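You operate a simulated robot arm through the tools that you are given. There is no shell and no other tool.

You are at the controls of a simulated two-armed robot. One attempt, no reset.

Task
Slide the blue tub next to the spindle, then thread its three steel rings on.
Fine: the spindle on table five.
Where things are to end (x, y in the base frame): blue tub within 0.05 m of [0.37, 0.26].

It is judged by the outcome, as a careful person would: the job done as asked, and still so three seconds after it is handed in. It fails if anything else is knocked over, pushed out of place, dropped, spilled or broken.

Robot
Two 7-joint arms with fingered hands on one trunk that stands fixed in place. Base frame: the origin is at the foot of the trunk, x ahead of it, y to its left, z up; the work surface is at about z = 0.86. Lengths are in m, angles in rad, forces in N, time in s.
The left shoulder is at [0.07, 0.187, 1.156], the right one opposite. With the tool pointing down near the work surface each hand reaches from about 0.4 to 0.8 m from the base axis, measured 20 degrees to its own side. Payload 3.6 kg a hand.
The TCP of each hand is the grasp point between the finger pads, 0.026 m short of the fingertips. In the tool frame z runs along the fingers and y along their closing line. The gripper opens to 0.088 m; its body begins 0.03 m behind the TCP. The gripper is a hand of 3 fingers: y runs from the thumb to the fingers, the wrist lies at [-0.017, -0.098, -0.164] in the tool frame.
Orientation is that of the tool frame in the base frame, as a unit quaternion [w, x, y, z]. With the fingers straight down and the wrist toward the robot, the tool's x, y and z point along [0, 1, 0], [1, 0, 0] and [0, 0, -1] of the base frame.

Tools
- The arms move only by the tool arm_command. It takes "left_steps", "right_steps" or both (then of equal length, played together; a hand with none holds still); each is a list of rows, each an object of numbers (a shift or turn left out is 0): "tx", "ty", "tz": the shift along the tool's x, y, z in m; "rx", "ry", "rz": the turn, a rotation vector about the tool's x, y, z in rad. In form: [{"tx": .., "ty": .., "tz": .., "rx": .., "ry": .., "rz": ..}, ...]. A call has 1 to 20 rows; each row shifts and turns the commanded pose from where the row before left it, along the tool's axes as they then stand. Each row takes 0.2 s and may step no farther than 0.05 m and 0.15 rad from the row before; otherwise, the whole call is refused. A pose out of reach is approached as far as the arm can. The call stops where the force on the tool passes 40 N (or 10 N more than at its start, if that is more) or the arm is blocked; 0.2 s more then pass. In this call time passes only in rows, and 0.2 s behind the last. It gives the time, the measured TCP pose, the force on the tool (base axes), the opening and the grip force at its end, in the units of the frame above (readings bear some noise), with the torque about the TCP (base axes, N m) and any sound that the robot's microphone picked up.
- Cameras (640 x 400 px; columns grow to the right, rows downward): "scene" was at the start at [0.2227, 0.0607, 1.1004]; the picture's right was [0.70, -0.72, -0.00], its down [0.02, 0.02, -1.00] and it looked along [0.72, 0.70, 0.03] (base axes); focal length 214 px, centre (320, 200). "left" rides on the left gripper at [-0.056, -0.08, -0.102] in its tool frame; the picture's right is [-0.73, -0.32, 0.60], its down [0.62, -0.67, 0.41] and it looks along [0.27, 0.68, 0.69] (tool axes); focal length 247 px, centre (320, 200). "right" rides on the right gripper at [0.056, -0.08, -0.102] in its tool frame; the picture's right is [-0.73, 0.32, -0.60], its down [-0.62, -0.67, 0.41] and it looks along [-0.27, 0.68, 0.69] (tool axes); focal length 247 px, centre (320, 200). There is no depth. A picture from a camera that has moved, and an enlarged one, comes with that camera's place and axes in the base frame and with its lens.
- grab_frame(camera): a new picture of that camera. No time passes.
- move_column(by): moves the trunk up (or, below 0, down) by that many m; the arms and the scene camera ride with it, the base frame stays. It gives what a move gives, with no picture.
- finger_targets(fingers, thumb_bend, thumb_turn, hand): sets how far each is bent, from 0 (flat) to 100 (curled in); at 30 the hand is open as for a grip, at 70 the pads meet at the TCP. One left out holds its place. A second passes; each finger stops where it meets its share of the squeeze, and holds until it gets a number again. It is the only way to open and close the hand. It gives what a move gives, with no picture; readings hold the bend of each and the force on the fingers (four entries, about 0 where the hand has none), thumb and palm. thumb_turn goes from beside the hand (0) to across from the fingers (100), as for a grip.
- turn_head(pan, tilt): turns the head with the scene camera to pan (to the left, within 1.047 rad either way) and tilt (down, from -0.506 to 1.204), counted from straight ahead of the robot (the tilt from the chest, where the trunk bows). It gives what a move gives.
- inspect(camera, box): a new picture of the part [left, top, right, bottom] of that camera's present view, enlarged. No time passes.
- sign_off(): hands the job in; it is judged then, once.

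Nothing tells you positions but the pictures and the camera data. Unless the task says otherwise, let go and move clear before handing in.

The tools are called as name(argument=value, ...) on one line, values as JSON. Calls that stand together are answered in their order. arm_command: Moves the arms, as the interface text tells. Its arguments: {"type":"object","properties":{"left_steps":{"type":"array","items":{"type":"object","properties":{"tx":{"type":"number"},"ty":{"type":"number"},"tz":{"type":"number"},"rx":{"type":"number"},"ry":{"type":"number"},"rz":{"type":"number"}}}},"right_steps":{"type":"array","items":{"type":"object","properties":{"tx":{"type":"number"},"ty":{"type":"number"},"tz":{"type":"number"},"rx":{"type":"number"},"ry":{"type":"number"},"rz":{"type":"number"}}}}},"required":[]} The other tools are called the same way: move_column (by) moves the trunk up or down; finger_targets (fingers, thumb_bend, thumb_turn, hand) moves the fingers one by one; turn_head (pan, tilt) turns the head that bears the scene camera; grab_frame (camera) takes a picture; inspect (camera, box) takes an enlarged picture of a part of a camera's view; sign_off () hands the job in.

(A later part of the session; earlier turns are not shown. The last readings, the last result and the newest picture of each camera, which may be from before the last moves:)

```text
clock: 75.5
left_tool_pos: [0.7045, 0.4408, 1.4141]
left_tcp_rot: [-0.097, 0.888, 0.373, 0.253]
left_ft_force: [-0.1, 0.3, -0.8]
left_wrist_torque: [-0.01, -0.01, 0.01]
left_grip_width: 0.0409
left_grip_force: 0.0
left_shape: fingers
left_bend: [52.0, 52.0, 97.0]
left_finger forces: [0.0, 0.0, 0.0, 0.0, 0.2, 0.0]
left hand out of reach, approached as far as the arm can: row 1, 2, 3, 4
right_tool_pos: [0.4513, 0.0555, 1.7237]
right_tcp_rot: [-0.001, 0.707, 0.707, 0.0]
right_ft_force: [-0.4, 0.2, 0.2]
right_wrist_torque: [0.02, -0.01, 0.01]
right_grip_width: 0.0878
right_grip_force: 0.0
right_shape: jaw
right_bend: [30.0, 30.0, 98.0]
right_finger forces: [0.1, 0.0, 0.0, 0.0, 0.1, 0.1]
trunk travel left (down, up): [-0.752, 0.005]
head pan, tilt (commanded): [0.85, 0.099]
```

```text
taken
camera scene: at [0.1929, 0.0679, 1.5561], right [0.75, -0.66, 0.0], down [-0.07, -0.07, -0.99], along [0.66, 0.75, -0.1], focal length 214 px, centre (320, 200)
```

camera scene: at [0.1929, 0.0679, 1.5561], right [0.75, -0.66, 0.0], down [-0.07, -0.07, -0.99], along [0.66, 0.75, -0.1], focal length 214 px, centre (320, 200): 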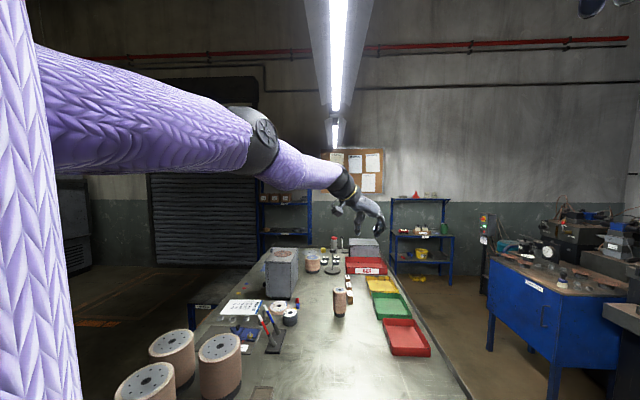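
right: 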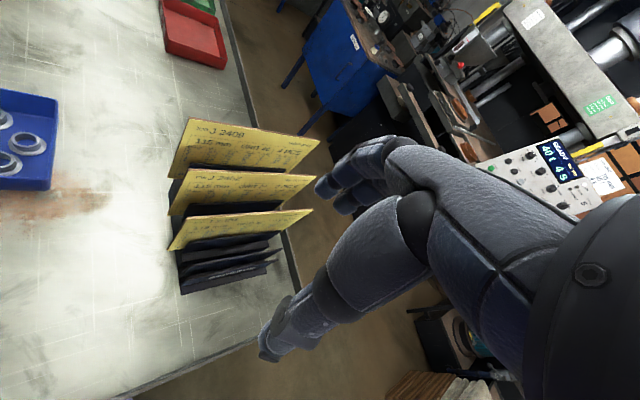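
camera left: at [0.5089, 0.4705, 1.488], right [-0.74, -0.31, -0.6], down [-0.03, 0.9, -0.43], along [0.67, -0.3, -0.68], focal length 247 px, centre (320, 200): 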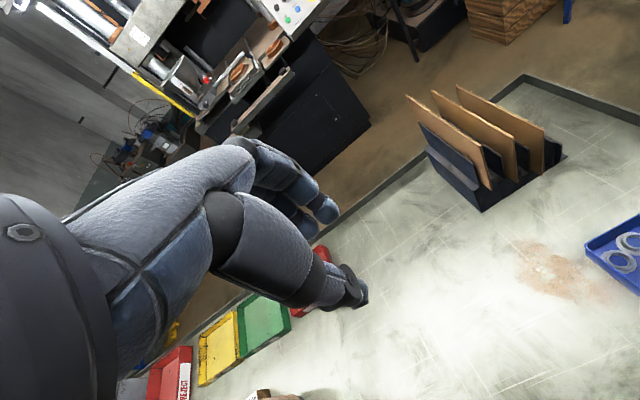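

Still straight. I'll try sideways to the left with an inward component.

arm_command(left_steps=[{"ty": -0.03, "tx": -0.016, "tz": -0.01}, {"ty": -0.03, "tx": -0.016, "tz": -0.01}, {"ty": -0.03, "tx": -0.016, "tz": -0.01}, {"ty": -0.03, "tx": -0.016, "tz": -0.01}])

grab_frame(camera="scene")

```text
clock: 76.5
left_tool_pos: [0.6673, 0.5184, 1.3996]
left_tcp_rot: [-0.097, 0.888, 0.373, 0.252]
left_ft_force: [0.0, 0.4, -0.7]
left_wrist_torque: [0.02, 0.02, 0.02]
left_grip_width: 0.041
left_grip_force: 0.0
left_shape: fingers
left_bend: [52.0, 52.0, 97.0]
left_finger forces: [0.0, 0.0, 0.0, 0.0, 0.0, 0.0]
left hand out of reach, approached as far as the arm can: row 1, 2, 3, 4
right_tool_pos: [0.4491, 0.0578, 1.7244]
right_tcp_rot: [0.001, 0.708, 0.707, 0.0]
right_ft_force: [-0.1, -0.1, -0.1]
right_wrist_torque: [0.01, -0.02, 0.0]
right_grip_width: 0.0877
right_grip_force: 0.0
right_shape: jaw
right_bend: [30.0, 30.0, 98.0]
right_finger forces: [0.0, 0.0, 0.0, 0.0, 0.0, 0.0]
trunk travel left (down, up): [-0.752, 0.005]
head pan, tilt (commanded): [0.85, 0.099]
```

```text
taken
camera scene: at [0.1919, 0.0685, 1.5563], right [0.75, -0.66, 0.0], down [-0.07, -0.08, -0.99], along [0.66, 0.75, -0.1], focal length 214 px, centre (320, 200)
```

scene: 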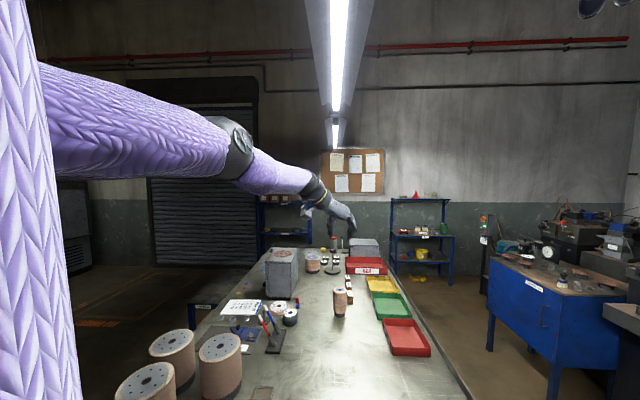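

I'll undo the forward tilt and turn the wrist the way that previously made the elbow flex out to the left (clockwise seen from above), pulling inward as I go.

arm_command(left_steps=[{"ry": -0.14}, {"ry": -0.14}, {"ry": -0.14}, {"ry": -0.14}, {"rz": 0.14, "tx": -0.02}, {"rz": 0.14, "tx": -0.02}, {"rz": 0.14, "tx": -0.02}, {"rz": 0.14, "tx": -0.02}, {"rz": 0.14, "tx": -0.02}])

grab_frame(camera="scene")

```text
clock: 78.5
left_tool_pos: [0.4995, 0.4421, 1.3946]
left_tcp_rot: [0.009, 0.999, 0.045, 0.002]
left_ft_force: [0.6, 0.4, 0.4]
left_wrist_torque: [0.03, -0.01, 0.02]
left_grip_width: 0.0411
left_grip_force: 0.0
left_shape: fingers
left_bend: [52.0, 52.0, 97.0]
left_finger forces: [0.0, 0.1, 0.0, 0.0, 0.0, 0.0]
left hand out of reach, approached as far as the arm can: row 1, 2, 3, 4
right_tool_pos: [0.4491, 0.0583, 1.7256]
right_tcp_rot: [0.001, 0.707, 0.707, -0.001]
right_ft_force: [-0.5, 0.1, 0.1]
right_wrist_torque: [-0.01, -0.02, -0.01]
right_grip_width: 0.0878
right_grip_force: 0.0
right_shape: jaw
right_bend: [30.0, 30.0, 98.0]
right_finger forces: [0.1, 0.0, 0.1, 0.0, 0.1, 0.0]
trunk travel left (down, up): [-0.752, 0.005]
head pan, tilt (commanded): [0.85, 0.099]
```

```text
taken
camera scene: at [0.1914, 0.0686, 1.5563], right [0.75, -0.66, 0.0], down [-0.07, -0.08, -0.99], along [0.66, 0.75, -0.1], focal length 214 px, centre (320, 200)
```

scene: 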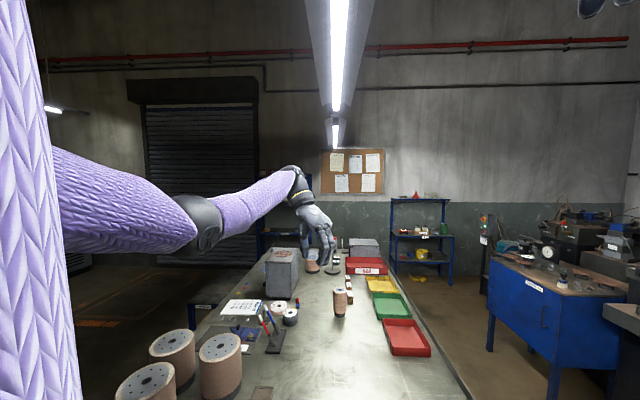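

The elbow has flexed again and the arm is back in its good configuration. I'll keep well inside the arm's reach from now on. Next I'll look down again, lower the trunk, and shape the hand so the thumb alone can nudge a ring away from the wall.

turn_head(pan=0.85, tilt=0.85)

move_column(by=-0.18)

finger_targets(hand="left", fingers=82, thumb_bend=42)

grab_frame(camera="scene")

grab_frame(camera="left")

```text
clock: 79.6
left_tool_pos: [0.4996, 0.4412, 1.3943]
left_tcp_rot: [0.01, 0.999, 0.045, 0.002]
left_ft_force: [-0.7, 0.2, -0.4]
left_wrist_torque: [0.01, 0.01, -0.01]
left_grip_width: 0.041
left_grip_force: 0.0
left_shape: fingers
left_bend: [52.0, 52.0, 97.0]
left_finger forces: [0.1, 0.0, 0.0, 0.0, 0.1, 0.0]
right_tool_pos: [0.451, 0.0562, 1.7247]
right_tcp_rot: [0.0, 0.707, 0.707, 0.0]
right_ft_force: [-0.2, -0.2, -0.3]
right_wrist_torque: [0.04, -0.01, 0.0]
right_grip_width: 0.0877
right_grip_force: 0.0
right_shape: jaw
right_bend: [30.0, 30.0, 98.0]
right_finger forces: [0.1, 0.0, 0.1, 0.0, 0.1, 0.1]
trunk travel left (down, up): [-0.752, 0.005]
head pan, tilt (commanded): [0.85, 0.85]
```

```text
clock: 81.6
left_tool_pos: [0.5002, 0.4408, 1.2166]
left_tcp_rot: [0.01, 0.999, 0.045, 0.003]
left_ft_force: [0.2, 0.4, 0.3]
left_wrist_torque: [-0.01, -0.01, -0.02]
left_grip_width: 0.0409
left_grip_force: 0.1
left_shape: fingers
left_bend: [52.0, 52.0, 97.0]
left_finger forces: [0.0, 0.1, 0.1, 0.0, 0.0, 0.1]
right_tool_pos: [0.4505, 0.0552, 1.5461]
right_tcp_rot: [0.0, 0.707, 0.707, 0.0]
right_ft_force: [-0.1, -0.5, -0.6]
right_wrist_torque: [-0.01, 0.02, 0.0]
right_grip_width: 0.0877
right_grip_force: 0.0
right_shape: jaw
right_bend: [30.0, 30.0, 98.0]
right_finger forces: [0.0, 0.0, 0.1, 0.0, 0.1, 0.1]
trunk travel left (down, up): [-0.572, 0.185]
head pan, tilt (commanded): [0.85, 0.85]
```

```text
clock: 82.6
left_tool_pos: [0.4987, 0.44, 1.2172]
left_tcp_rot: [0.009, 0.999, 0.045, 0.001]
left_ft_force: [-0.1, 0.1, -0.3]
left_wrist_torque: [-0.01, 0.02, 0.02]
left_grip_width: 0.019
left_grip_force: 0.2
left_shape: fingers
left_bend: [82.0, 42.0, 97.0]
left_finger forces: [0.1, 0.1, 0.0, 0.0, 0.0, 0.0]
right_tool_pos: [0.4508, 0.0558, 1.5454]
right_tcp_rot: [0.0, 0.707, 0.707, 0.001]
right_ft_force: [0.7, -0.3, 0.2]
right_wrist_torque: [0.01, 0.02, -0.04]
right_grip_width: 0.0876
right_grip_force: 0.0
right_shape: jaw
right_bend: [30.0, 30.0, 98.0]
right_finger forces: [0.0, 0.0, 0.0, 0.0, 0.1, 0.1]
trunk travel left (down, up): [-0.572, 0.185]
head pan, tilt (commanded): [0.85, 0.85]
```

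```text
taken
camera scene: at [0.1852, 0.0572, 1.308], right [0.75, -0.66, 0.0], down [-0.5, -0.56, -0.66], along [0.44, 0.5, -0.75], focal length 214 px, centre (320, 200)
```

scene: 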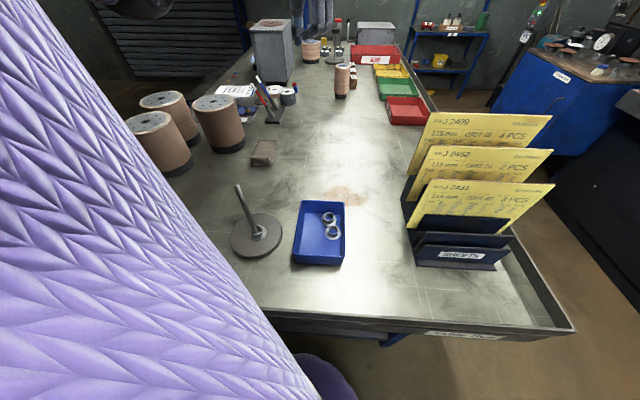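

```text
taken
camera left: at [0.4357, 0.5153, 1.3161], right [-0.76, 0.24, -0.61], down [0.56, 0.71, -0.42], along [0.33, -0.66, -0.67], focal length 247 px, centre (320, 200)
```

left: 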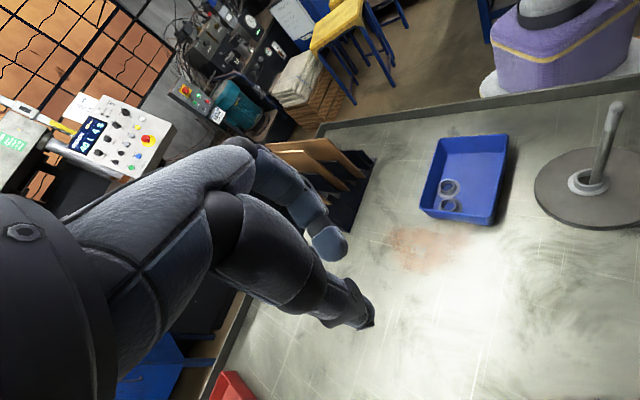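

The thumb hangs about 1 cm lower than the curled fingers. I'll curl the fingers fully and come over the tub.

finger_targets(hand="left", fingers=100, thumb_bend=45)

arm_command(left_steps=[{"rz": 0.09, "tz": 0.02}, {"tx": -0.02, "ty": 0.03, "tz": 0.02}, {"tx": -0.02, "ty": 0.035, "tz": 0.02}, {"tx": -0.02, "ty": 0.035, "tz": 0.02}, {"tx": -0.018, "ty": 0.035, "tz": 0.02}, {"tx": 0.0, "ty": 0.03, "tz": 0.02}])

grab_frame(camera="left")

grab_frame(camera="scene")

```text
clock: 83.6
left_tool_pos: [0.4995, 0.4393, 1.217]
left_tcp_rot: [0.009, 0.999, 0.045, 0.002]
left_ft_force: [-0.7, -0.3, -0.2]
left_wrist_torque: [-0.02, 0.01, 0.02]
left_grip_width: 0.0297
left_grip_force: 0.1
left_shape: fingers
left_bend: [99.0, 44.0, 98.0]
left_finger forces: [0.0, 0.0, 0.1, 0.1, 0.0, 0.0]
right_tool_pos: [0.4502, 0.0561, 1.5446]
right_tcp_rot: [0.0, 0.707, 0.707, 0.001]
right_ft_force: [0.0, -0.3, 0.2]
right_wrist_torque: [0.04, -0.01, -0.01]
right_grip_width: 0.0878
right_grip_force: 0.1
right_shape: jaw
right_bend: [30.0, 30.0, 98.0]
right_finger forces: [0.1, 0.0, 0.0, 0.0, 0.0, 0.0]
trunk travel left (down, up): [-0.572, 0.185]
head pan, tilt (commanded): [0.85, 0.85]
```

```text
clock: 85.0
left_tool_pos: [0.4194, 0.2726, 1.0988]
left_tcp_rot: [0.009, 1.0, 0.002, 0.002]
left_ft_force: [0.7, -0.7, -0.1]
left_wrist_torque: [0.0, 0.01, 0.03]
left_grip_width: 0.0297
left_grip_force: 0.1
left_shape: fingers
left_bend: [99.0, 44.0, 98.0]
left_finger forces: [0.0, 0.1, 0.0, 0.0, 0.1, 0.1]
right_tool_pos: [0.4516, 0.055, 1.5441]
right_tcp_rot: [0.0, 0.707, 0.707, -0.001]
right_ft_force: [-0.3, -0.4, 0.2]
right_wrist_torque: [-0.01, -0.02, 0.0]
right_grip_width: 0.0878
right_grip_force: 0.1
right_shape: jaw
right_bend: [30.0, 30.0, 98.0]
right_finger forces: [0.0, 0.1, 0.1, 0.0, 0.0, 0.0]
trunk travel left (down, up): [-0.572, 0.185]
head pan, tilt (commanded): [0.85, 0.85]
```

```text
taken
camera left: at [0.3631, 0.3541, 1.1995], right [-0.73, 0.31, -0.61], down [0.62, 0.66, -0.42], along [0.27, -0.69, -0.67], focal length 247 px, centre (320, 200)
```

left: 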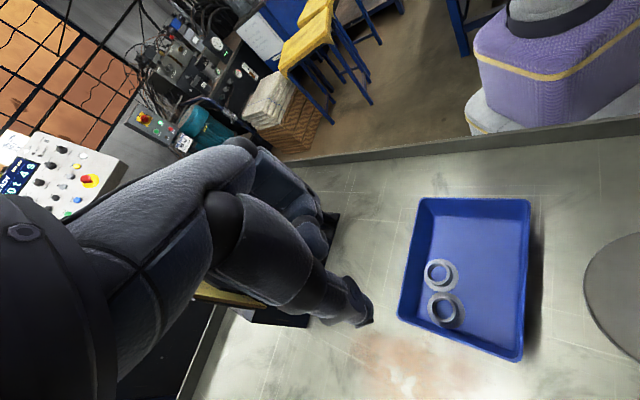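

```text
taken
camera scene: at [0.1859, 0.0568, 1.308], right [0.75, -0.66, 0.0], down [-0.5, -0.56, -0.66], along [0.43, 0.5, -0.75], focal length 214 px, centre (320, 200)
```

scene: 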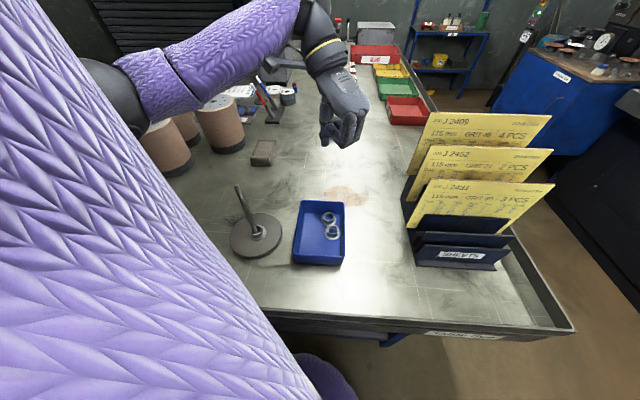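

At −90° above the tub with the thumb as the lowest point. Zooming in to place the thumb tip relative to the rings.

inspect(camera="left", box=[320, 230, 500, 340])

inspect(camera="scene", box=[300, 60, 400, 160])

```text
3.56 times, centred on (410, 285) of left
camera zoom: at [0.3631, 0.3541, 1.1995], right [-0.73, 0.31, -0.61], down [0.62, 0.66, -0.42], along [0.27, -0.69, -0.67], focal length 878 px, centre (0, -102)
```

zoom: 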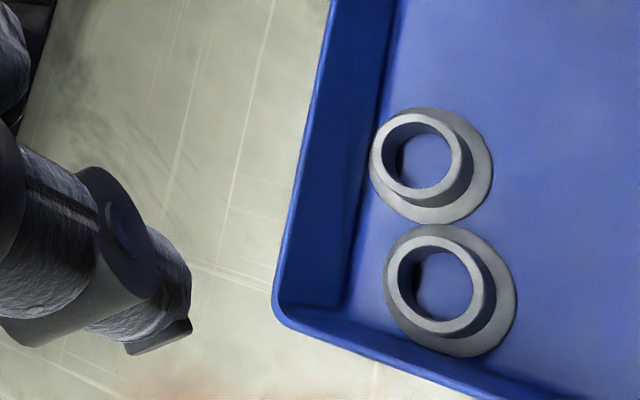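

```text
4.00 times, centred on (350, 110) of scene
camera zoom: at [0.1859, 0.0568, 1.308], right [0.75, -0.66, 0.0], down [-0.5, -0.56, -0.66], along [0.43, 0.5, -0.75], focal length 858 px, centre (200, 560)
```

zoom: 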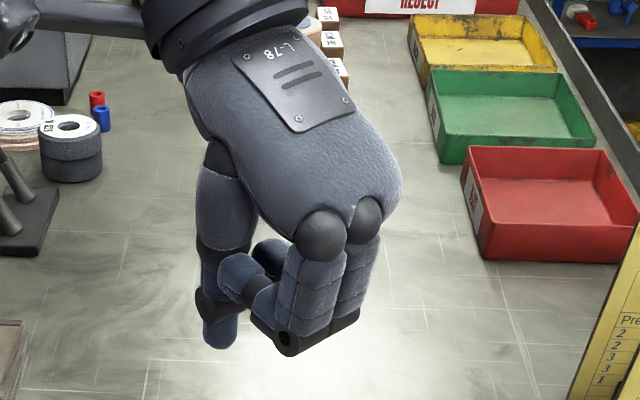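

The thumb sticks out about 2 cm below the curled fingers. Turning to −135° keeps the curled fingers over the tub interior; I'll lower the trunk first so the arm stays well bent, then line the thumb up over the far ring (A).

move_column(by=-0.06)

arm_command(left_steps=[{"rx": 0.018, "rz": 0.131}, {"rz": 0.131}, {"rz": 0.131}, {"rz": 0.131}, {"rz": 0.131}, {"rz": 0.131}, {"tx": -0.006, "ty": 0.015}, {"tx": -0.006, "ty": 0.015}])

grab_frame(camera="left")

grab_frame(camera="scene")

```text
clock: 86.0
left_tool_pos: [0.4222, 0.2715, 1.0382]
left_tcp_rot: [0.01, 1.0, 0.0, 0.002]
left_ft_force: [-0.3, 0.4, 0.4]
left_wrist_torque: [0.02, 0.03, -0.02]
left_grip_width: 0.0299
left_grip_force: 0.1
left_shape: fingers
left_bend: [99.0, 44.0, 98.0]
left_finger forces: [0.1, 0.1, 0.0, 0.1, 0.0, 0.1]
right_tool_pos: [0.4506, 0.0554, 1.4851]
right_tcp_rot: [0.0, 0.707, 0.707, 0.0]
right_ft_force: [0.0, -0.7, 0.2]
right_wrist_torque: [-0.02, -0.01, 0.02]
right_grip_width: 0.0878
right_grip_force: 0.1
right_shape: jaw
right_bend: [30.0, 30.0, 98.0]
right_finger forces: [0.1, 0.0, 0.0, 0.0, 0.0, 0.0]
trunk travel left (down, up): [-0.512, 0.245]
head pan, tilt (commanded): [0.85, 0.85]
```

```text
clock: 87.8
left_tool_pos: [0.3923, 0.2585, 1.0397]
left_tcp_rot: [-0.001, 0.924, -0.383, 0.003]
left_ft_force: [-0.5, -0.9, 0.3]
left_wrist_torque: [-0.03, 0.02, 0.0]
left_grip_width: 0.03
left_grip_force: 0.0
left_shape: fingers
left_bend: [99.0, 44.0, 98.0]
left_finger forces: [0.0, 0.0, 0.1, 0.1, 0.0, 0.1]
right_tool_pos: [0.4514, 0.0557, 1.4853]
right_tcp_rot: [0.0, 0.707, 0.707, 0.0]
right_ft_force: [-0.4, 1.0, 0.1]
right_wrist_torque: [0.0, 0.01, 0.01]
right_grip_width: 0.0879
right_grip_force: 0.1
right_shape: jaw
right_bend: [30.0, 30.0, 98.0]
right_finger forces: [0.0, 0.0, 0.1, 0.1, 0.1, 0.1]
trunk travel left (down, up): [-0.512, 0.245]
head pan, tilt (commanded): [0.85, 0.85]
```

```text
taken
camera left: at [0.4091, 0.3543, 1.1408], right [-0.29, 0.74, -0.6], down [0.91, 0.03, -0.41], along [-0.28, -0.67, -0.69], focal length 247 px, centre (320, 200)
```

left: 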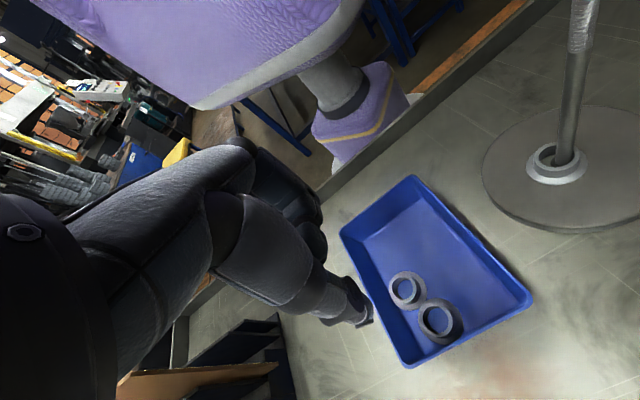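

```text
taken
camera scene: at [0.1876, 0.0571, 1.2465], right [0.75, -0.66, 0.0], down [-0.5, -0.56, -0.66], along [0.44, 0.5, -0.75], focal length 214 px, centre (320, 200)
```

scene: 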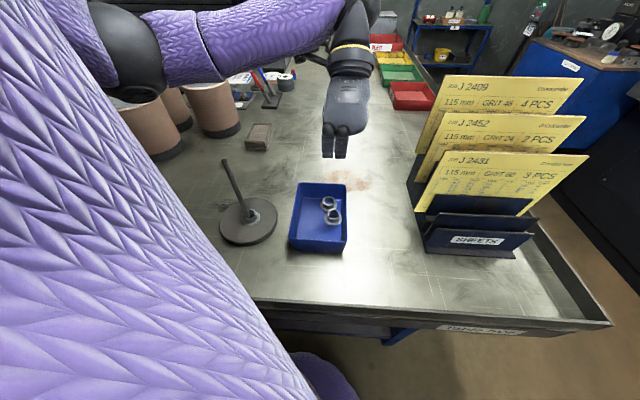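

Zooming in to line up the thumb tip over the far ring.

inspect(camera="left", box=[310, 240, 470, 350])

inspect(camera="scene", box=[280, 150, 370, 260])

```text
3.64 times, centred on (390, 295) of left
camera zoom: at [0.4091, 0.3543, 1.1408], right [-0.29, 0.74, -0.6], down [0.91, 0.03, -0.41], along [-0.28, -0.67, -0.69], focal length 898 px, centre (66, -146)
```

zoom: 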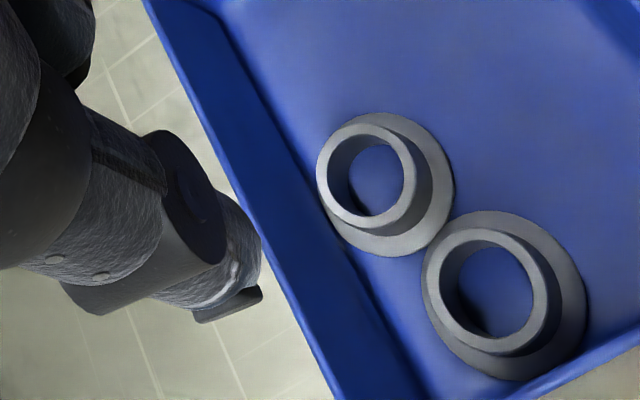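

```text
3.64 times, centred on (325, 205) of scene
camera zoom: at [0.1876, 0.0571, 1.2465], right [0.75, -0.66, 0.0], down [-0.5, -0.56, -0.66], along [0.44, 0.5, -0.75], focal length 780 px, centre (302, 182)
```

zoom: 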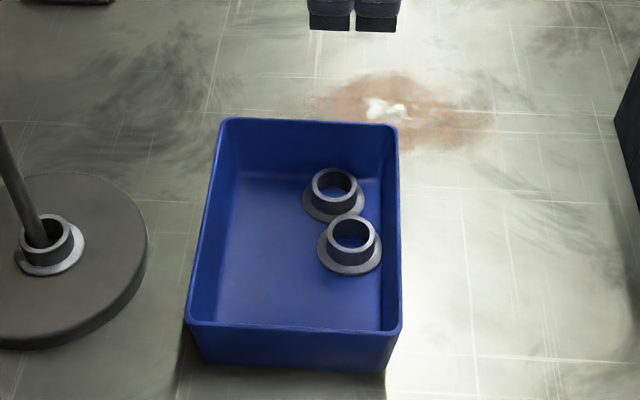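

The thumb tip is within about 4 mm of ring A's centre. I'll correct and descend partway, then look again.

arm_command(left_steps=[{"tx": -0.0024, "ty": 0.0034, "tz": 0.025}, {"tz": 0.025}, {"tz": 0.025}, {"tz": 0.025}, {"tz": 0.012}])

inspect(camera="left", box=[300, 220, 440, 350])

inspect(camera="scene", box=[280, 150, 370, 260])

```text
clock: 89.0
left_tool_pos: [0.3884, 0.2602, 0.926]
left_tcp_rot: [-0.001, 0.924, -0.382, 0.003]
left_ft_force: [-0.7, 0.3, 0.2]
left_wrist_torque: [0.0, 0.01, -0.03]
left_grip_width: 0.0303
left_grip_force: 0.0
left_shape: fingers
left_bend: [99.0, 44.0, 98.0]
left_finger forces: [0.1, 0.0, 0.0, 0.0, 0.1, 0.1]
right_tool_pos: [0.4502, 0.0553, 1.485]
right_tcp_rot: [-0.001, 0.707, 0.707, -0.001]
right_ft_force: [-0.1, 0.8, -0.7]
right_wrist_torque: [0.01, 0.02, 0.0]
right_grip_width: 0.0876
right_grip_force: 0.1
right_shape: jaw
right_bend: [30.0, 30.0, 98.0]
right_finger forces: [0.0, 0.0, 0.0, 0.1, 0.0, 0.1]
trunk travel left (down, up): [-0.512, 0.245]
head pan, tilt (commanded): [0.85, 0.85]
```

```text
3.08 times, centred on (370, 285) of left
camera zoom: at [0.4058, 0.3567, 1.0278], right [-0.29, 0.74, -0.6], down [0.91, 0.03, -0.41], along [-0.28, -0.67, -0.69], focal length 760 px, centre (166, -62)
```

zoom: 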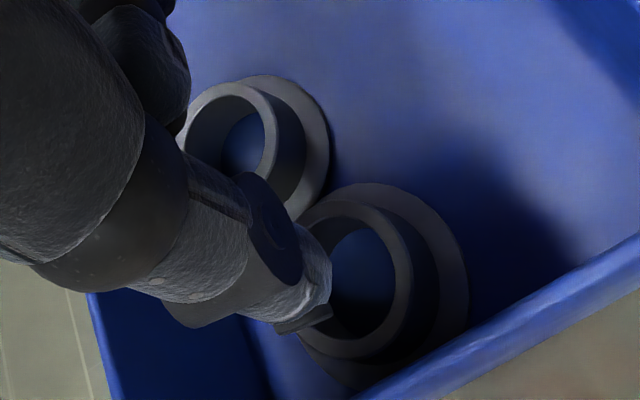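

```text
3.64 times, centred on (325, 205) of scene
camera zoom: at [0.1877, 0.0572, 1.2465], right [0.75, -0.66, 0.0], down [-0.5, -0.56, -0.66], along [0.44, 0.5, -0.75], focal length 780 px, centre (302, 182)
```

zoom: 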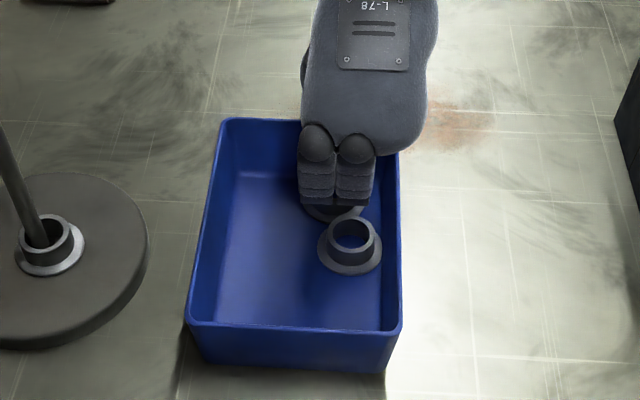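

The thumb tip is centred over ring A's hole. Descending slowly into it.

arm_command(left_steps=[{"tz": 0.01}, {"tz": 0.008}, {"tz": 0.006}])

inspect(camera="left", box=[300, 220, 440, 350])

```text
clock: 89.8
left_tool_pos: [0.391, 0.2599, 0.9022]
left_tcp_rot: [-0.001, 0.924, -0.383, 0.003]
left_ft_force: [0.7, 0.3, -0.7]
left_wrist_torque: [0.0, -0.04, 0.0]
left_grip_width: 0.0302
left_grip_force: 0.0
left_shape: fingers
left_bend: [99.0, 44.0, 98.0]
left_finger forces: [0.0, 0.1, 0.0, 0.0, 0.0, 0.0]
right_tool_pos: [0.4514, 0.0562, 1.4842]
right_tcp_rot: [0.0, 0.707, 0.707, 0.0]
right_ft_force: [0.0, -0.8, 0.2]
right_wrist_torque: [-0.05, -0.01, 0.0]
right_grip_width: 0.0878
right_grip_force: 0.1
right_shape: jaw
right_bend: [30.0, 30.0, 98.0]
right_finger forces: [0.0, 0.0, 0.1, 0.0, 0.0, 0.0]
trunk travel left (down, up): [-0.512, 0.245]
head pan, tilt (commanded): [0.85, 0.85]
```

```text
3.08 times, centred on (370, 285) of left
camera zoom: at [0.4065, 0.3558, 1.0037], right [-0.29, 0.74, -0.6], down [0.91, 0.03, -0.41], along [-0.28, -0.67, -0.69], focal length 760 px, centre (166, -62)
```

zoom: 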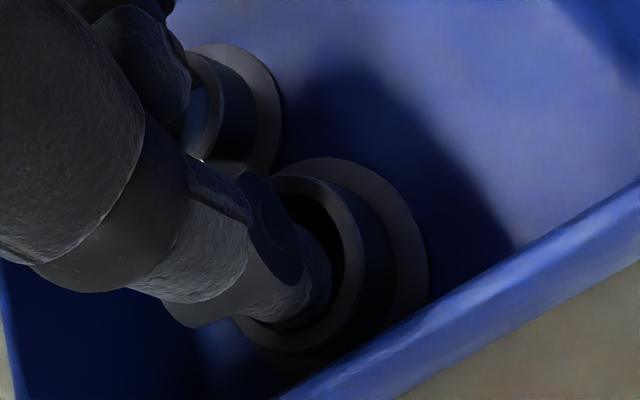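

The thumb is inside the ring's hole with no contact force. A few millimetres deeper, then I'll draw the ring sideways away from the right wall.

arm_command(left_steps=[{"tz": 0.005}, {"tx": -0.005}, {"tx": -0.006}, {"tx": -0.006}, {"tx": -0.006}, {"tx": -0.006}, {"tx": -0.005}])

inspect(camera="left", box=[300, 180, 440, 350])

inspect(camera="scene", box=[280, 150, 370, 260])

```text
clock: 91.4
left_tool_pos: [0.3655, 0.284, 0.8965]
left_tcp_rot: [-0.001, 0.924, -0.383, 0.003]
left_ft_force: [0.1, -0.7, 1.1]
left_wrist_torque: [0.01, -0.01, -0.02]
left_grip_width: 0.0303
left_grip_force: 0.1
left_shape: fingers
left_bend: [99.0, 44.0, 98.0]
left_finger forces: [0.0, 0.0, 0.1, 0.0, 0.0, 0.0]
right_tool_pos: [0.4514, 0.0563, 1.4845]
right_tcp_rot: [0.0, 0.707, 0.707, 0.001]
right_ft_force: [0.6, -0.6, -0.5]
right_wrist_torque: [-0.02, -0.02, -0.04]
right_grip_width: 0.0878
right_grip_force: 0.1
right_shape: jaw
right_bend: [30.0, 30.0, 98.0]
right_finger forces: [0.1, 0.0, 0.1, 0.0, 0.0, 0.1]
trunk travel left (down, up): [-0.512, 0.245]
head pan, tilt (commanded): [0.85, 0.85]
```

```text
2.35 times, centred on (370, 265) of left
camera zoom: at [0.3818, 0.3791, 0.9986], right [-0.29, 0.74, -0.6], down [0.91, 0.03, -0.41], along [-0.28, -0.67, -0.69], focal length 581 px, centre (202, 47)
```

zoom: 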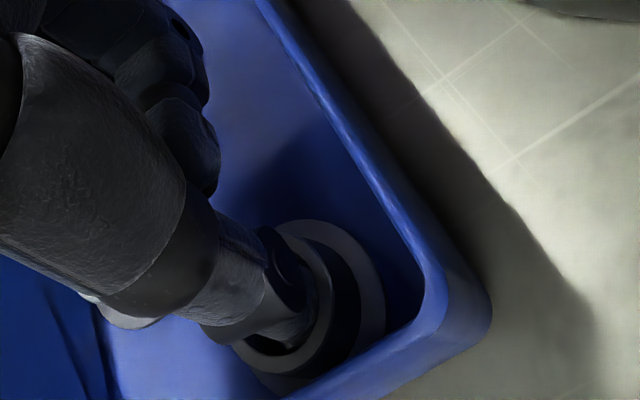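

```text
3.64 times, centred on (325, 205) of scene
camera zoom: at [0.1876, 0.0573, 1.2465], right [0.75, -0.66, 0.0], down [-0.5, -0.56, -0.66], along [0.44, 0.5, -0.75], focal length 780 px, centre (302, 182)
```

zoom: 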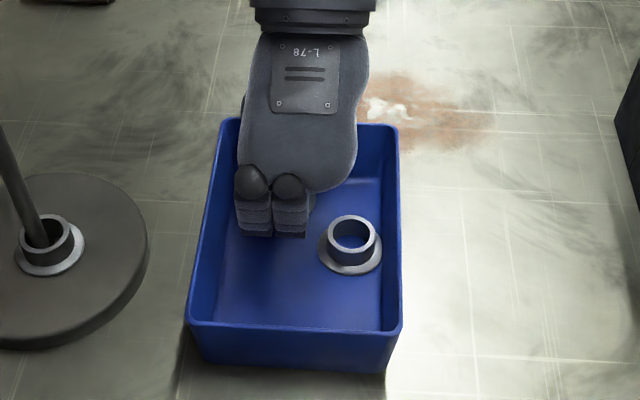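

The ring follows the thumb nicely. Now drawing it away from the far wall, toward the middle of the tub.

arm_command(left_steps=[{"ty": 0.006}, {"ty": 0.006}, {"ty": 0.006}, {"ty": 0.006}, {"ty": 0.006}, {"ty": 0.006}, {"ty": 0.006}, {"ty": 0.006}, {"ty": 0.006}])

inspect(camera="left", box=[300, 180, 440, 350])

inspect(camera="scene", box=[280, 150, 370, 260])

```text
clock: 93.4
left_tool_pos: [0.3258, 0.244, 0.8979]
left_tcp_rot: [-0.001, 0.924, -0.382, 0.004]
left_ft_force: [0.6, -0.1, 0.7]
left_wrist_torque: [0.01, -0.01, -0.02]
left_grip_width: 0.0304
left_grip_force: 0.0
left_shape: fingers
left_bend: [99.0, 44.0, 98.0]
left_finger forces: [0.1, 0.1, 0.1, 0.0, 0.0, 0.1]
right_tool_pos: [0.4496, 0.0561, 1.4853]
right_tcp_rot: [0.001, 0.707, 0.707, 0.0]
right_ft_force: [-0.8, 0.3, -0.3]
right_wrist_torque: [0.01, 0.0, -0.03]
right_grip_width: 0.0879
right_grip_force: 0.0
right_shape: jaw
right_bend: [30.0, 30.0, 98.0]
right_finger forces: [0.0, 0.1, 0.0, 0.0, 0.0, 0.1]
trunk travel left (down, up): [-0.512, 0.245]
head pan, tilt (commanded): [0.85, 0.85]
```

```text
2.35 times, centred on (370, 265) of left
camera zoom: at [0.3427, 0.34, 0.9995], right [-0.29, 0.74, -0.6], down [0.91, 0.03, -0.4], along [-0.28, -0.67, -0.69], focal length 581 px, centre (202, 47)
```

zoom: 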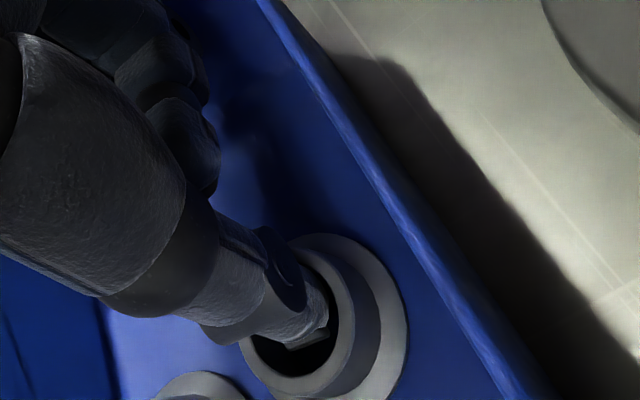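

```text
3.64 times, centred on (325, 205) of scene
camera zoom: at [0.1876, 0.0572, 1.2465], right [0.75, -0.66, 0.0], down [-0.5, -0.56, -0.66], along [0.44, 0.5, -0.75], focal length 780 px, centre (302, 182)
```

zoom: 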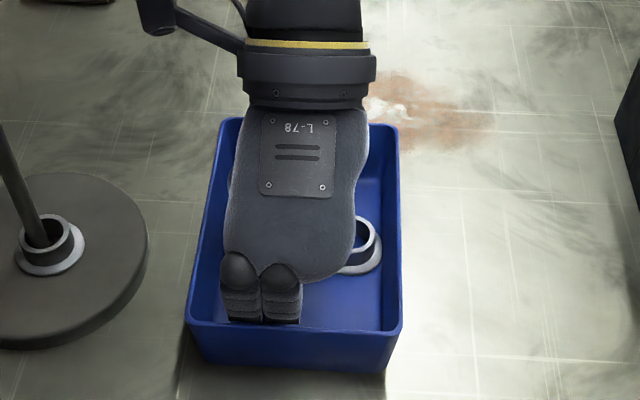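

Ring A now sits near the middle of the tub. I'll lift the thumb out, open the hand to grasp width, and position over the ring.

arm_command(left_steps=[{"tz": -0.02}, {"tz": -0.03}, {"tz": -0.03}, {"ty": -0.018, "tz": -0.01}, {"ty": -0.018}])

finger_targets(hand="left", fingers=52, thumb_bend=52)

inspect(camera="left", box=[310, 220, 450, 350])

inspect(camera="scene", box=[280, 150, 370, 260])

```text
clock: 94.6
left_tool_pos: [0.354, 0.2708, 0.9897]
left_tcp_rot: [-0.001, 0.924, -0.383, 0.003]
left_ft_force: [-0.7, -0.3, -1.0]
left_wrist_torque: [0.0, -0.02, 0.01]
left_grip_width: 0.0304
left_grip_force: 0.1
left_shape: fingers
left_bend: [99.0, 44.0, 98.0]
left_finger forces: [0.1, 0.0, 0.1, 0.0, 0.0, 0.0]
right_tool_pos: [0.4507, 0.0564, 1.4864]
right_tcp_rot: [0.0, 0.707, 0.707, 0.0]
right_ft_force: [0.3, -0.2, -1.0]
right_wrist_torque: [-0.03, 0.0, -0.03]
right_grip_width: 0.0878
right_grip_force: 0.0
right_shape: jaw
right_bend: [30.0, 30.0, 98.0]
right_finger forces: [0.1, 0.1, 0.0, 0.1, 0.1, 0.0]
trunk travel left (down, up): [-0.512, 0.245]
head pan, tilt (commanded): [0.85, 0.85]
```

```text
clock: 95.6
left_tool_pos: [0.3539, 0.2704, 0.9888]
left_tcp_rot: [-0.002, 0.924, -0.383, 0.002]
left_ft_force: [-0.1, 0.4, -0.3]
left_wrist_torque: [-0.01, -0.02, -0.04]
left_grip_width: 0.0406
left_grip_force: 0.1
left_shape: fingers
left_bend: [52.0, 52.0, 98.0]
left_finger forces: [0.1, 0.0, 0.0, 0.0, 0.0, 0.1]
right_tool_pos: [0.4513, 0.0564, 1.4852]
right_tcp_rot: [-0.001, 0.707, 0.707, -0.001]
right_ft_force: [-0.8, 0.1, 0.4]
right_wrist_torque: [0.0, 0.0, -0.03]
right_grip_width: 0.0877
right_grip_force: 0.1
right_shape: jaw
right_bend: [30.0, 30.0, 98.0]
right_finger forces: [0.1, 0.0, 0.0, 0.1, 0.1, 0.0]
trunk travel left (down, up): [-0.512, 0.245]
head pan, tilt (commanded): [0.85, 0.85]
```

```text
3.08 times, centred on (380, 285) of left
camera zoom: at [0.3702, 0.366, 1.0907], right [-0.29, 0.74, -0.6], down [0.91, 0.03, -0.41], along [-0.28, -0.67, -0.69], focal length 760 px, centre (135, -62)
```

zoom: 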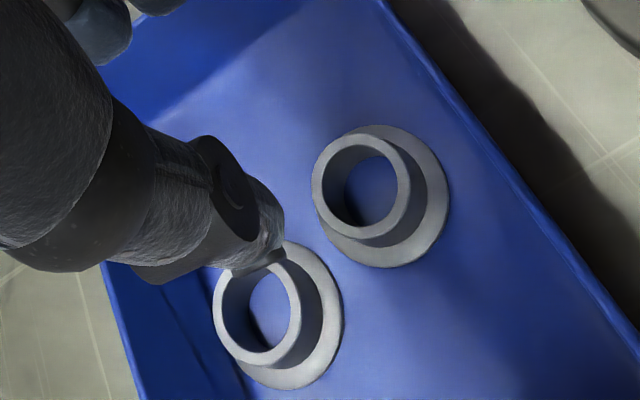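

```text
3.64 times, centred on (325, 205) of scene
camera zoom: at [0.1877, 0.0572, 1.2465], right [0.75, -0.66, 0.0], down [-0.5, -0.56, -0.66], along [0.44, 0.5, -0.75], focal length 780 px, centre (302, 182)
```

zoom: 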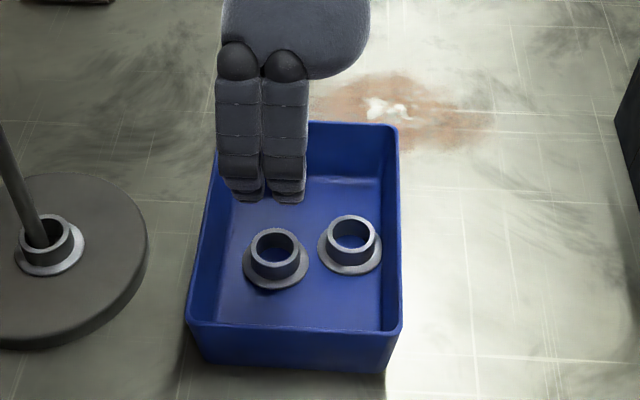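

Ring A is within 1–2 mm of the grasp axis, with room on all sides. Descending to grasp it.

arm_command(left_steps=[{"ty": -0.001, "tz": 0.025}, {"tz": 0.025}, {"tz": 0.015}, {"tz": 0.013}, {"tz": 0.012}])

inspect(camera="left", box=[270, 150, 420, 320])

```text
clock: 96.8
left_tool_pos: [0.3525, 0.2715, 0.8966]
left_tcp_rot: [-0.001, 0.924, -0.382, 0.003]
left_ft_force: [-0.3, -0.7, -0.5]
left_wrist_torque: [0.0, 0.04, 0.04]
left_grip_width: 0.0405
left_grip_force: 0.1
left_shape: fingers
left_bend: [52.0, 52.0, 98.0]
left_finger forces: [0.0, 0.0, 0.0, 0.0, 0.1, 0.0]
right_tool_pos: [0.4509, 0.0554, 1.4858]
right_tcp_rot: [0.0, 0.707, 0.707, 0.0]
right_ft_force: [1.0, -0.9, 0.4]
right_wrist_torque: [0.01, -0.01, 0.04]
right_grip_width: 0.0877
right_grip_force: 0.1
right_shape: jaw
right_bend: [30.0, 30.0, 98.0]
right_finger forces: [0.1, 0.1, 0.1, 0.0, 0.1, 0.0]
trunk travel left (down, up): [-0.512, 0.245]
head pan, tilt (commanded): [0.85, 0.85]
```

```text
2.35 times, centred on (345, 235) of left
camera zoom: at [0.369, 0.367, 0.9983], right [-0.29, 0.74, -0.6], down [0.91, 0.03, -0.41], along [-0.28, -0.67, -0.69], focal length 581 px, centre (261, 118)
```

zoom: 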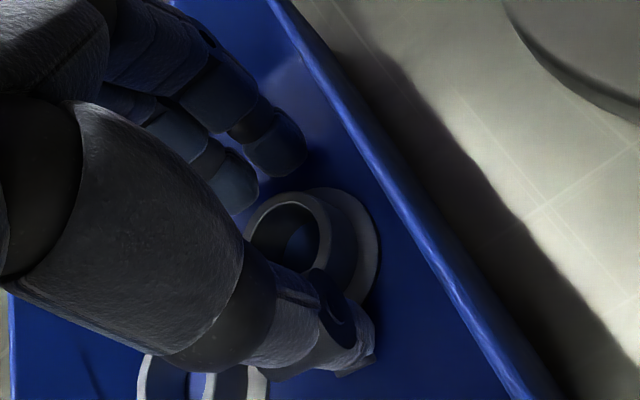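

No contact yet and the hub lies between the pads. Closing and lifting a little.

finger_targets(hand="left", fingers=59, thumb_bend=59)

finger_targets(hand="left", fingers=67, thumb_bend=67)

arm_command(left_steps=[{"tz": -0.008}, {"tz": -0.015}, {"tz": -0.02}, {"tz": -0.02}])

inspect(camera="left", box=[290, 200, 430, 330])

inspect(camera="scene", box=[280, 150, 370, 260])

```text
clock: 97.8
left_tool_pos: [0.3532, 0.2713, 0.8967]
left_tcp_rot: [-0.001, 0.924, -0.383, 0.003]
left_ft_force: [0.3, 0.2, -0.4]
left_wrist_torque: [0.01, 0.0, -0.03]
left_grip_width: 0.027
left_grip_force: 0.5
left_shape: fingers
left_bend: [58.0, 58.0, 98.0]
left_finger forces: [0.4, 0.2, 0.0, 0.1, 0.7, 0.0]
right_tool_pos: [0.4516, 0.0553, 1.4855]
right_tcp_rot: [0.0, 0.707, 0.707, 0.0]
right_ft_force: [0.1, -0.4, 0.1]
right_wrist_torque: [-0.02, -0.02, -0.02]
right_grip_width: 0.0879
right_grip_force: 0.1
right_shape: jaw
right_bend: [30.0, 30.0, 98.0]
right_finger forces: [0.1, 0.0, 0.0, 0.1, 0.0, 0.0]
trunk travel left (down, up): [-0.512, 0.245]
head pan, tilt (commanded): [0.85, 0.85]
```

```text
clock: 98.8
left_tool_pos: [0.3521, 0.2721, 0.8963]
left_tcp_rot: [-0.001, 0.924, -0.383, 0.003]
left_ft_force: [-0.2, 0.4, -0.4]
left_wrist_torque: [-0.03, -0.02, -0.01]
left_grip_width: 0.024
left_grip_force: 7.3
left_shape: fingers
left_bend: [62.0, 59.0, 97.0]
left_finger forces: [5.1, 2.4, 0.0, 0.0, 7.2, 0.0]
right_tool_pos: [0.4509, 0.056, 1.484]
right_tcp_rot: [0.0, 0.708, 0.706, -0.001]
right_ft_force: [0.3, 0.0, 0.1]
right_wrist_torque: [-0.02, 0.02, 0.01]
right_grip_width: 0.0878
right_grip_force: 0.0
right_shape: jaw
right_bend: [30.0, 30.0, 98.0]
right_finger forces: [0.0, 0.0, 0.0, 0.1, 0.0, 0.0]
trunk travel left (down, up): [-0.512, 0.245]
head pan, tilt (commanded): [0.85, 0.85]
```

```text
clock: 99.8
left_tool_pos: [0.3524, 0.2721, 0.9614]
left_tcp_rot: [-0.001, 0.924, -0.382, 0.003]
left_ft_force: [-0.4, 0.3, 0.2]
left_wrist_torque: [-0.03, -0.01, 0.0]
left_grip_width: 0.0241
left_grip_force: 7.1
left_shape: fingers
left_bend: [62.0, 59.0, 97.0]
left_finger forces: [5.0, 2.5, 0.0, 0.1, 7.2, 0.0]
right_tool_pos: [0.4503, 0.056, 1.4854]
right_tcp_rot: [0.0, 0.707, 0.707, 0.0]
right_ft_force: [-0.6, 0.1, -0.5]
right_wrist_torque: [-0.01, 0.01, -0.04]
right_grip_width: 0.0879
right_grip_force: 0.0
right_shape: jaw
right_bend: [30.0, 30.0, 98.0]
right_finger forces: [0.0, 0.1, 0.0, 0.1, 0.1, 0.1]
trunk travel left (down, up): [-0.512, 0.245]
head pan, tilt (commanded): [0.85, 0.85]
```

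```text
3.08 times, centred on (360, 265) of left
camera zoom: at [0.3691, 0.3667, 1.0636], right [-0.29, 0.74, -0.6], down [0.91, 0.03, -0.41], along [-0.28, -0.67, -0.69], focal length 760 px, centre (197, 0)
```

zoom: 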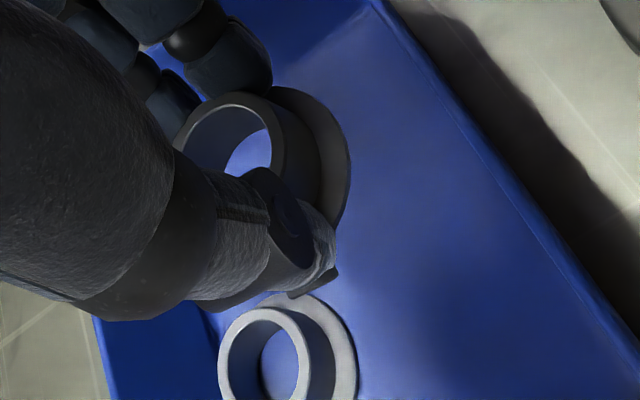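

```text
3.64 times, centred on (325, 205) of scene
camera zoom: at [0.1875, 0.0572, 1.2465], right [0.75, -0.66, 0.0], down [-0.5, -0.56, -0.66], along [0.44, 0.5, -0.75], focal length 780 px, centre (302, 182)
```

zoom: 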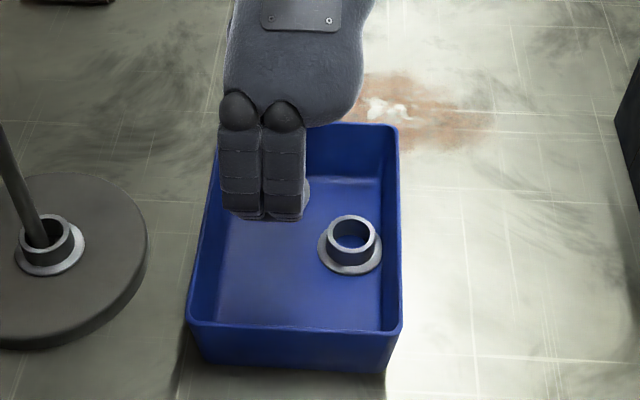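

Ring A is held with the same grip as before. Raising with the trunk and moving over the spindle.

move_column(by=0.24)

arm_command(left_steps=[{"tx": -0.02, "tz": 0.012}, {"tx": -0.024, "ty": 0.001, "tz": 0.014}, {"tx": -0.024, "ty": 0.001, "tz": 0.014}, {"tx": -0.024, "ty": 0.001, "tz": 0.014}, {"tx": -0.024, "ty": 0.001, "tz": 0.014}, {"tx": -0.0206, "tz": 0.01}, {}])

inspect(camera="left", box=[290, 210, 410, 310])

grab_frame(camera="scene")

```text
clock: 102.3
left_tool_pos: [0.3536, 0.2713, 1.201]
left_tcp_rot: [0.0, 0.924, -0.383, 0.003]
left_ft_force: [0.6, -0.5, -0.5]
left_wrist_torque: [0.02, 0.02, -0.03]
left_grip_width: 0.024
left_grip_force: 7.0
left_shape: fingers
left_bend: [62.0, 59.0, 97.0]
left_finger forces: [4.9, 2.3, 0.0, 0.0, 7.0, 0.1]
right_tool_pos: [0.4497, 0.0551, 1.7242]
right_tcp_rot: [0.0, 0.707, 0.707, -0.001]
right_ft_force: [-0.3, -1.3, -0.1]
right_wrist_torque: [-0.02, 0.01, -0.03]
right_grip_width: 0.0875
right_grip_force: 0.1
right_shape: jaw
right_bend: [30.0, 30.0, 98.0]
right_finger forces: [0.0, 0.0, 0.1, 0.0, 0.1, 0.0]
trunk travel left (down, up): [-0.752, 0.005]
head pan, tilt (commanded): [0.85, 0.85]
```

```text
clock: 103.9
left_tool_pos: [0.252, 0.3638, 1.1198]
left_tcp_rot: [-0.001, 0.924, -0.383, 0.003]
left_ft_force: [0.4, 0.4, -0.7]
left_wrist_torque: [0.04, 0.0, 0.0]
left_grip_width: 0.024
left_grip_force: 7.6
left_shape: fingers
left_bend: [62.0, 59.0, 97.0]
left_finger forces: [5.0, 2.5, 0.1, 0.1, 7.2, 0.0]
right_tool_pos: [0.4514, 0.056, 1.7248]
right_tcp_rot: [0.0, 0.707, 0.707, -0.001]
right_ft_force: [0.4, 0.3, 0.5]
right_wrist_torque: [-0.04, -0.01, 0.0]
right_grip_width: 0.0878
right_grip_force: 0.1
right_shape: jaw
right_bend: [30.0, 30.0, 98.0]
right_finger forces: [0.0, 0.1, 0.0, 0.0, 0.0, 0.1]
trunk travel left (down, up): [-0.752, 0.005]
head pan, tilt (commanded): [0.85, 0.85]
```

```text
4.00 times, centred on (350, 260) of left
camera zoom: at [0.2676, 0.4589, 1.2223], right [-0.29, 0.74, -0.6], down [0.91, 0.03, -0.4], along [-0.28, -0.67, -0.69], focal length 988 px, centre (200, -40)
```

zoom: 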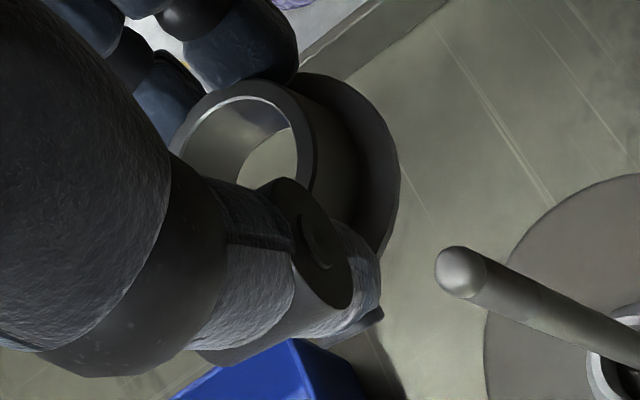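

```text
taken
camera scene: at [0.1833, 0.0571, 1.4892], right [0.75, -0.66, 0.0], down [-0.5, -0.56, -0.66], along [0.44, 0.5, -0.75], focal length 214 px, centre (320, 200)
```

scene: 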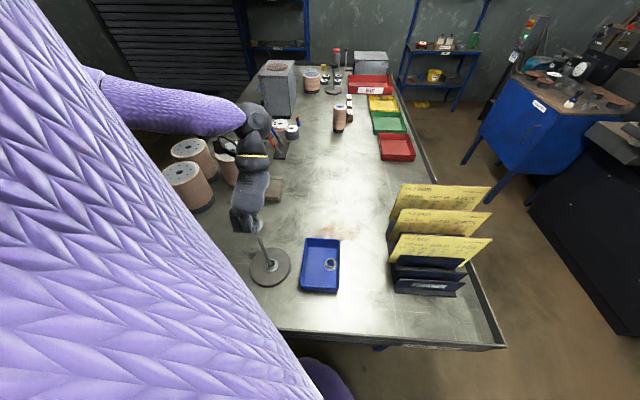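

The post is again within about 1–2 mm of the ring's centre. Lowering to just over the post tip and checking through the hole.

arm_command(left_steps=[{"ty": -0.0012, "tz": 0.015}, {"tz": 0.015}, {"tz": 0.012}, {"tz": 0.01}, {"tz": 0.008}, {}])

inspect(camera="left", box=[300, 210, 400, 290])

inspect(camera="scene", box=[220, 195, 310, 290])

```text
clock: 105.3
left_tool_pos: [0.2563, 0.3646, 1.0623]
left_tcp_rot: [-0.001, 0.924, -0.383, 0.004]
left_ft_force: [0.4, 0.0, -1.0]
left_wrist_torque: [-0.01, 0.0, 0.04]
left_grip_width: 0.0239
left_grip_force: 7.3
left_shape: fingers
left_bend: [62.0, 59.0, 97.0]
left_finger forces: [4.8, 2.5, 0.0, 0.0, 7.1, 0.0]
right_tool_pos: [0.4505, 0.0561, 1.724]
right_tcp_rot: [0.0, 0.707, 0.707, 0.0]
right_ft_force: [0.2, 0.2, 0.7]
right_wrist_torque: [-0.03, 0.03, 0.02]
right_grip_width: 0.0876
right_grip_force: 0.0
right_shape: jaw
right_bend: [30.0, 30.0, 98.0]
right_finger forces: [0.1, 0.1, 0.0, 0.0, 0.1, 0.1]
trunk travel left (down, up): [-0.752, 0.005]
head pan, tilt (commanded): [0.85, 0.85]
```

```text
5.00 times, centred on (350, 250) of left
camera zoom: at [0.272, 0.4604, 1.1642], right [-0.29, 0.74, -0.6], down [0.91, 0.03, -0.4], along [-0.28, -0.67, -0.69], focal length 1235 px, centre (170, -50)
```

zoom: 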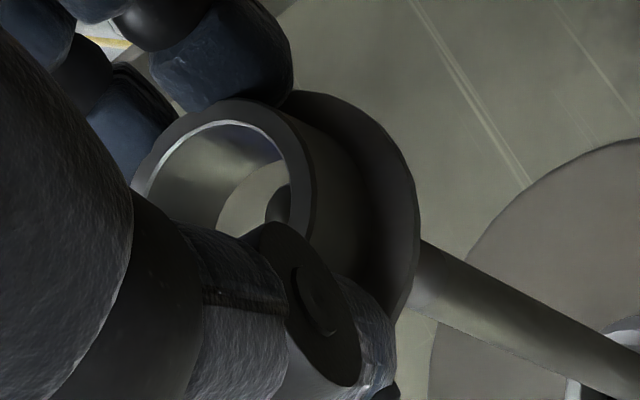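

```text
4.21 times, centred on (265, 242) of scene
camera zoom: at [0.183, 0.0573, 1.4892], right [0.75, -0.66, 0.0], down [-0.5, -0.56, -0.66], along [0.44, 0.5, -0.75], focal length 903 px, centre (552, 21)
```

zoom: 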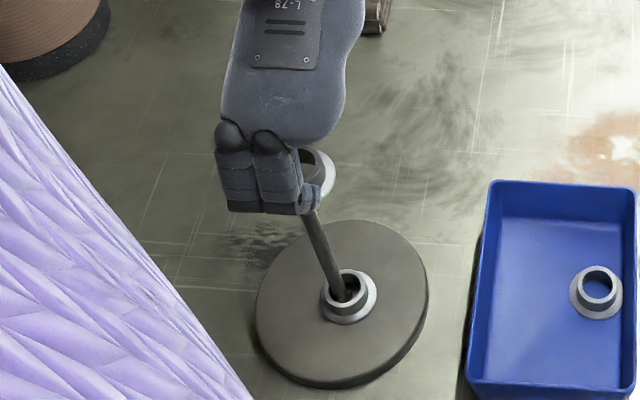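

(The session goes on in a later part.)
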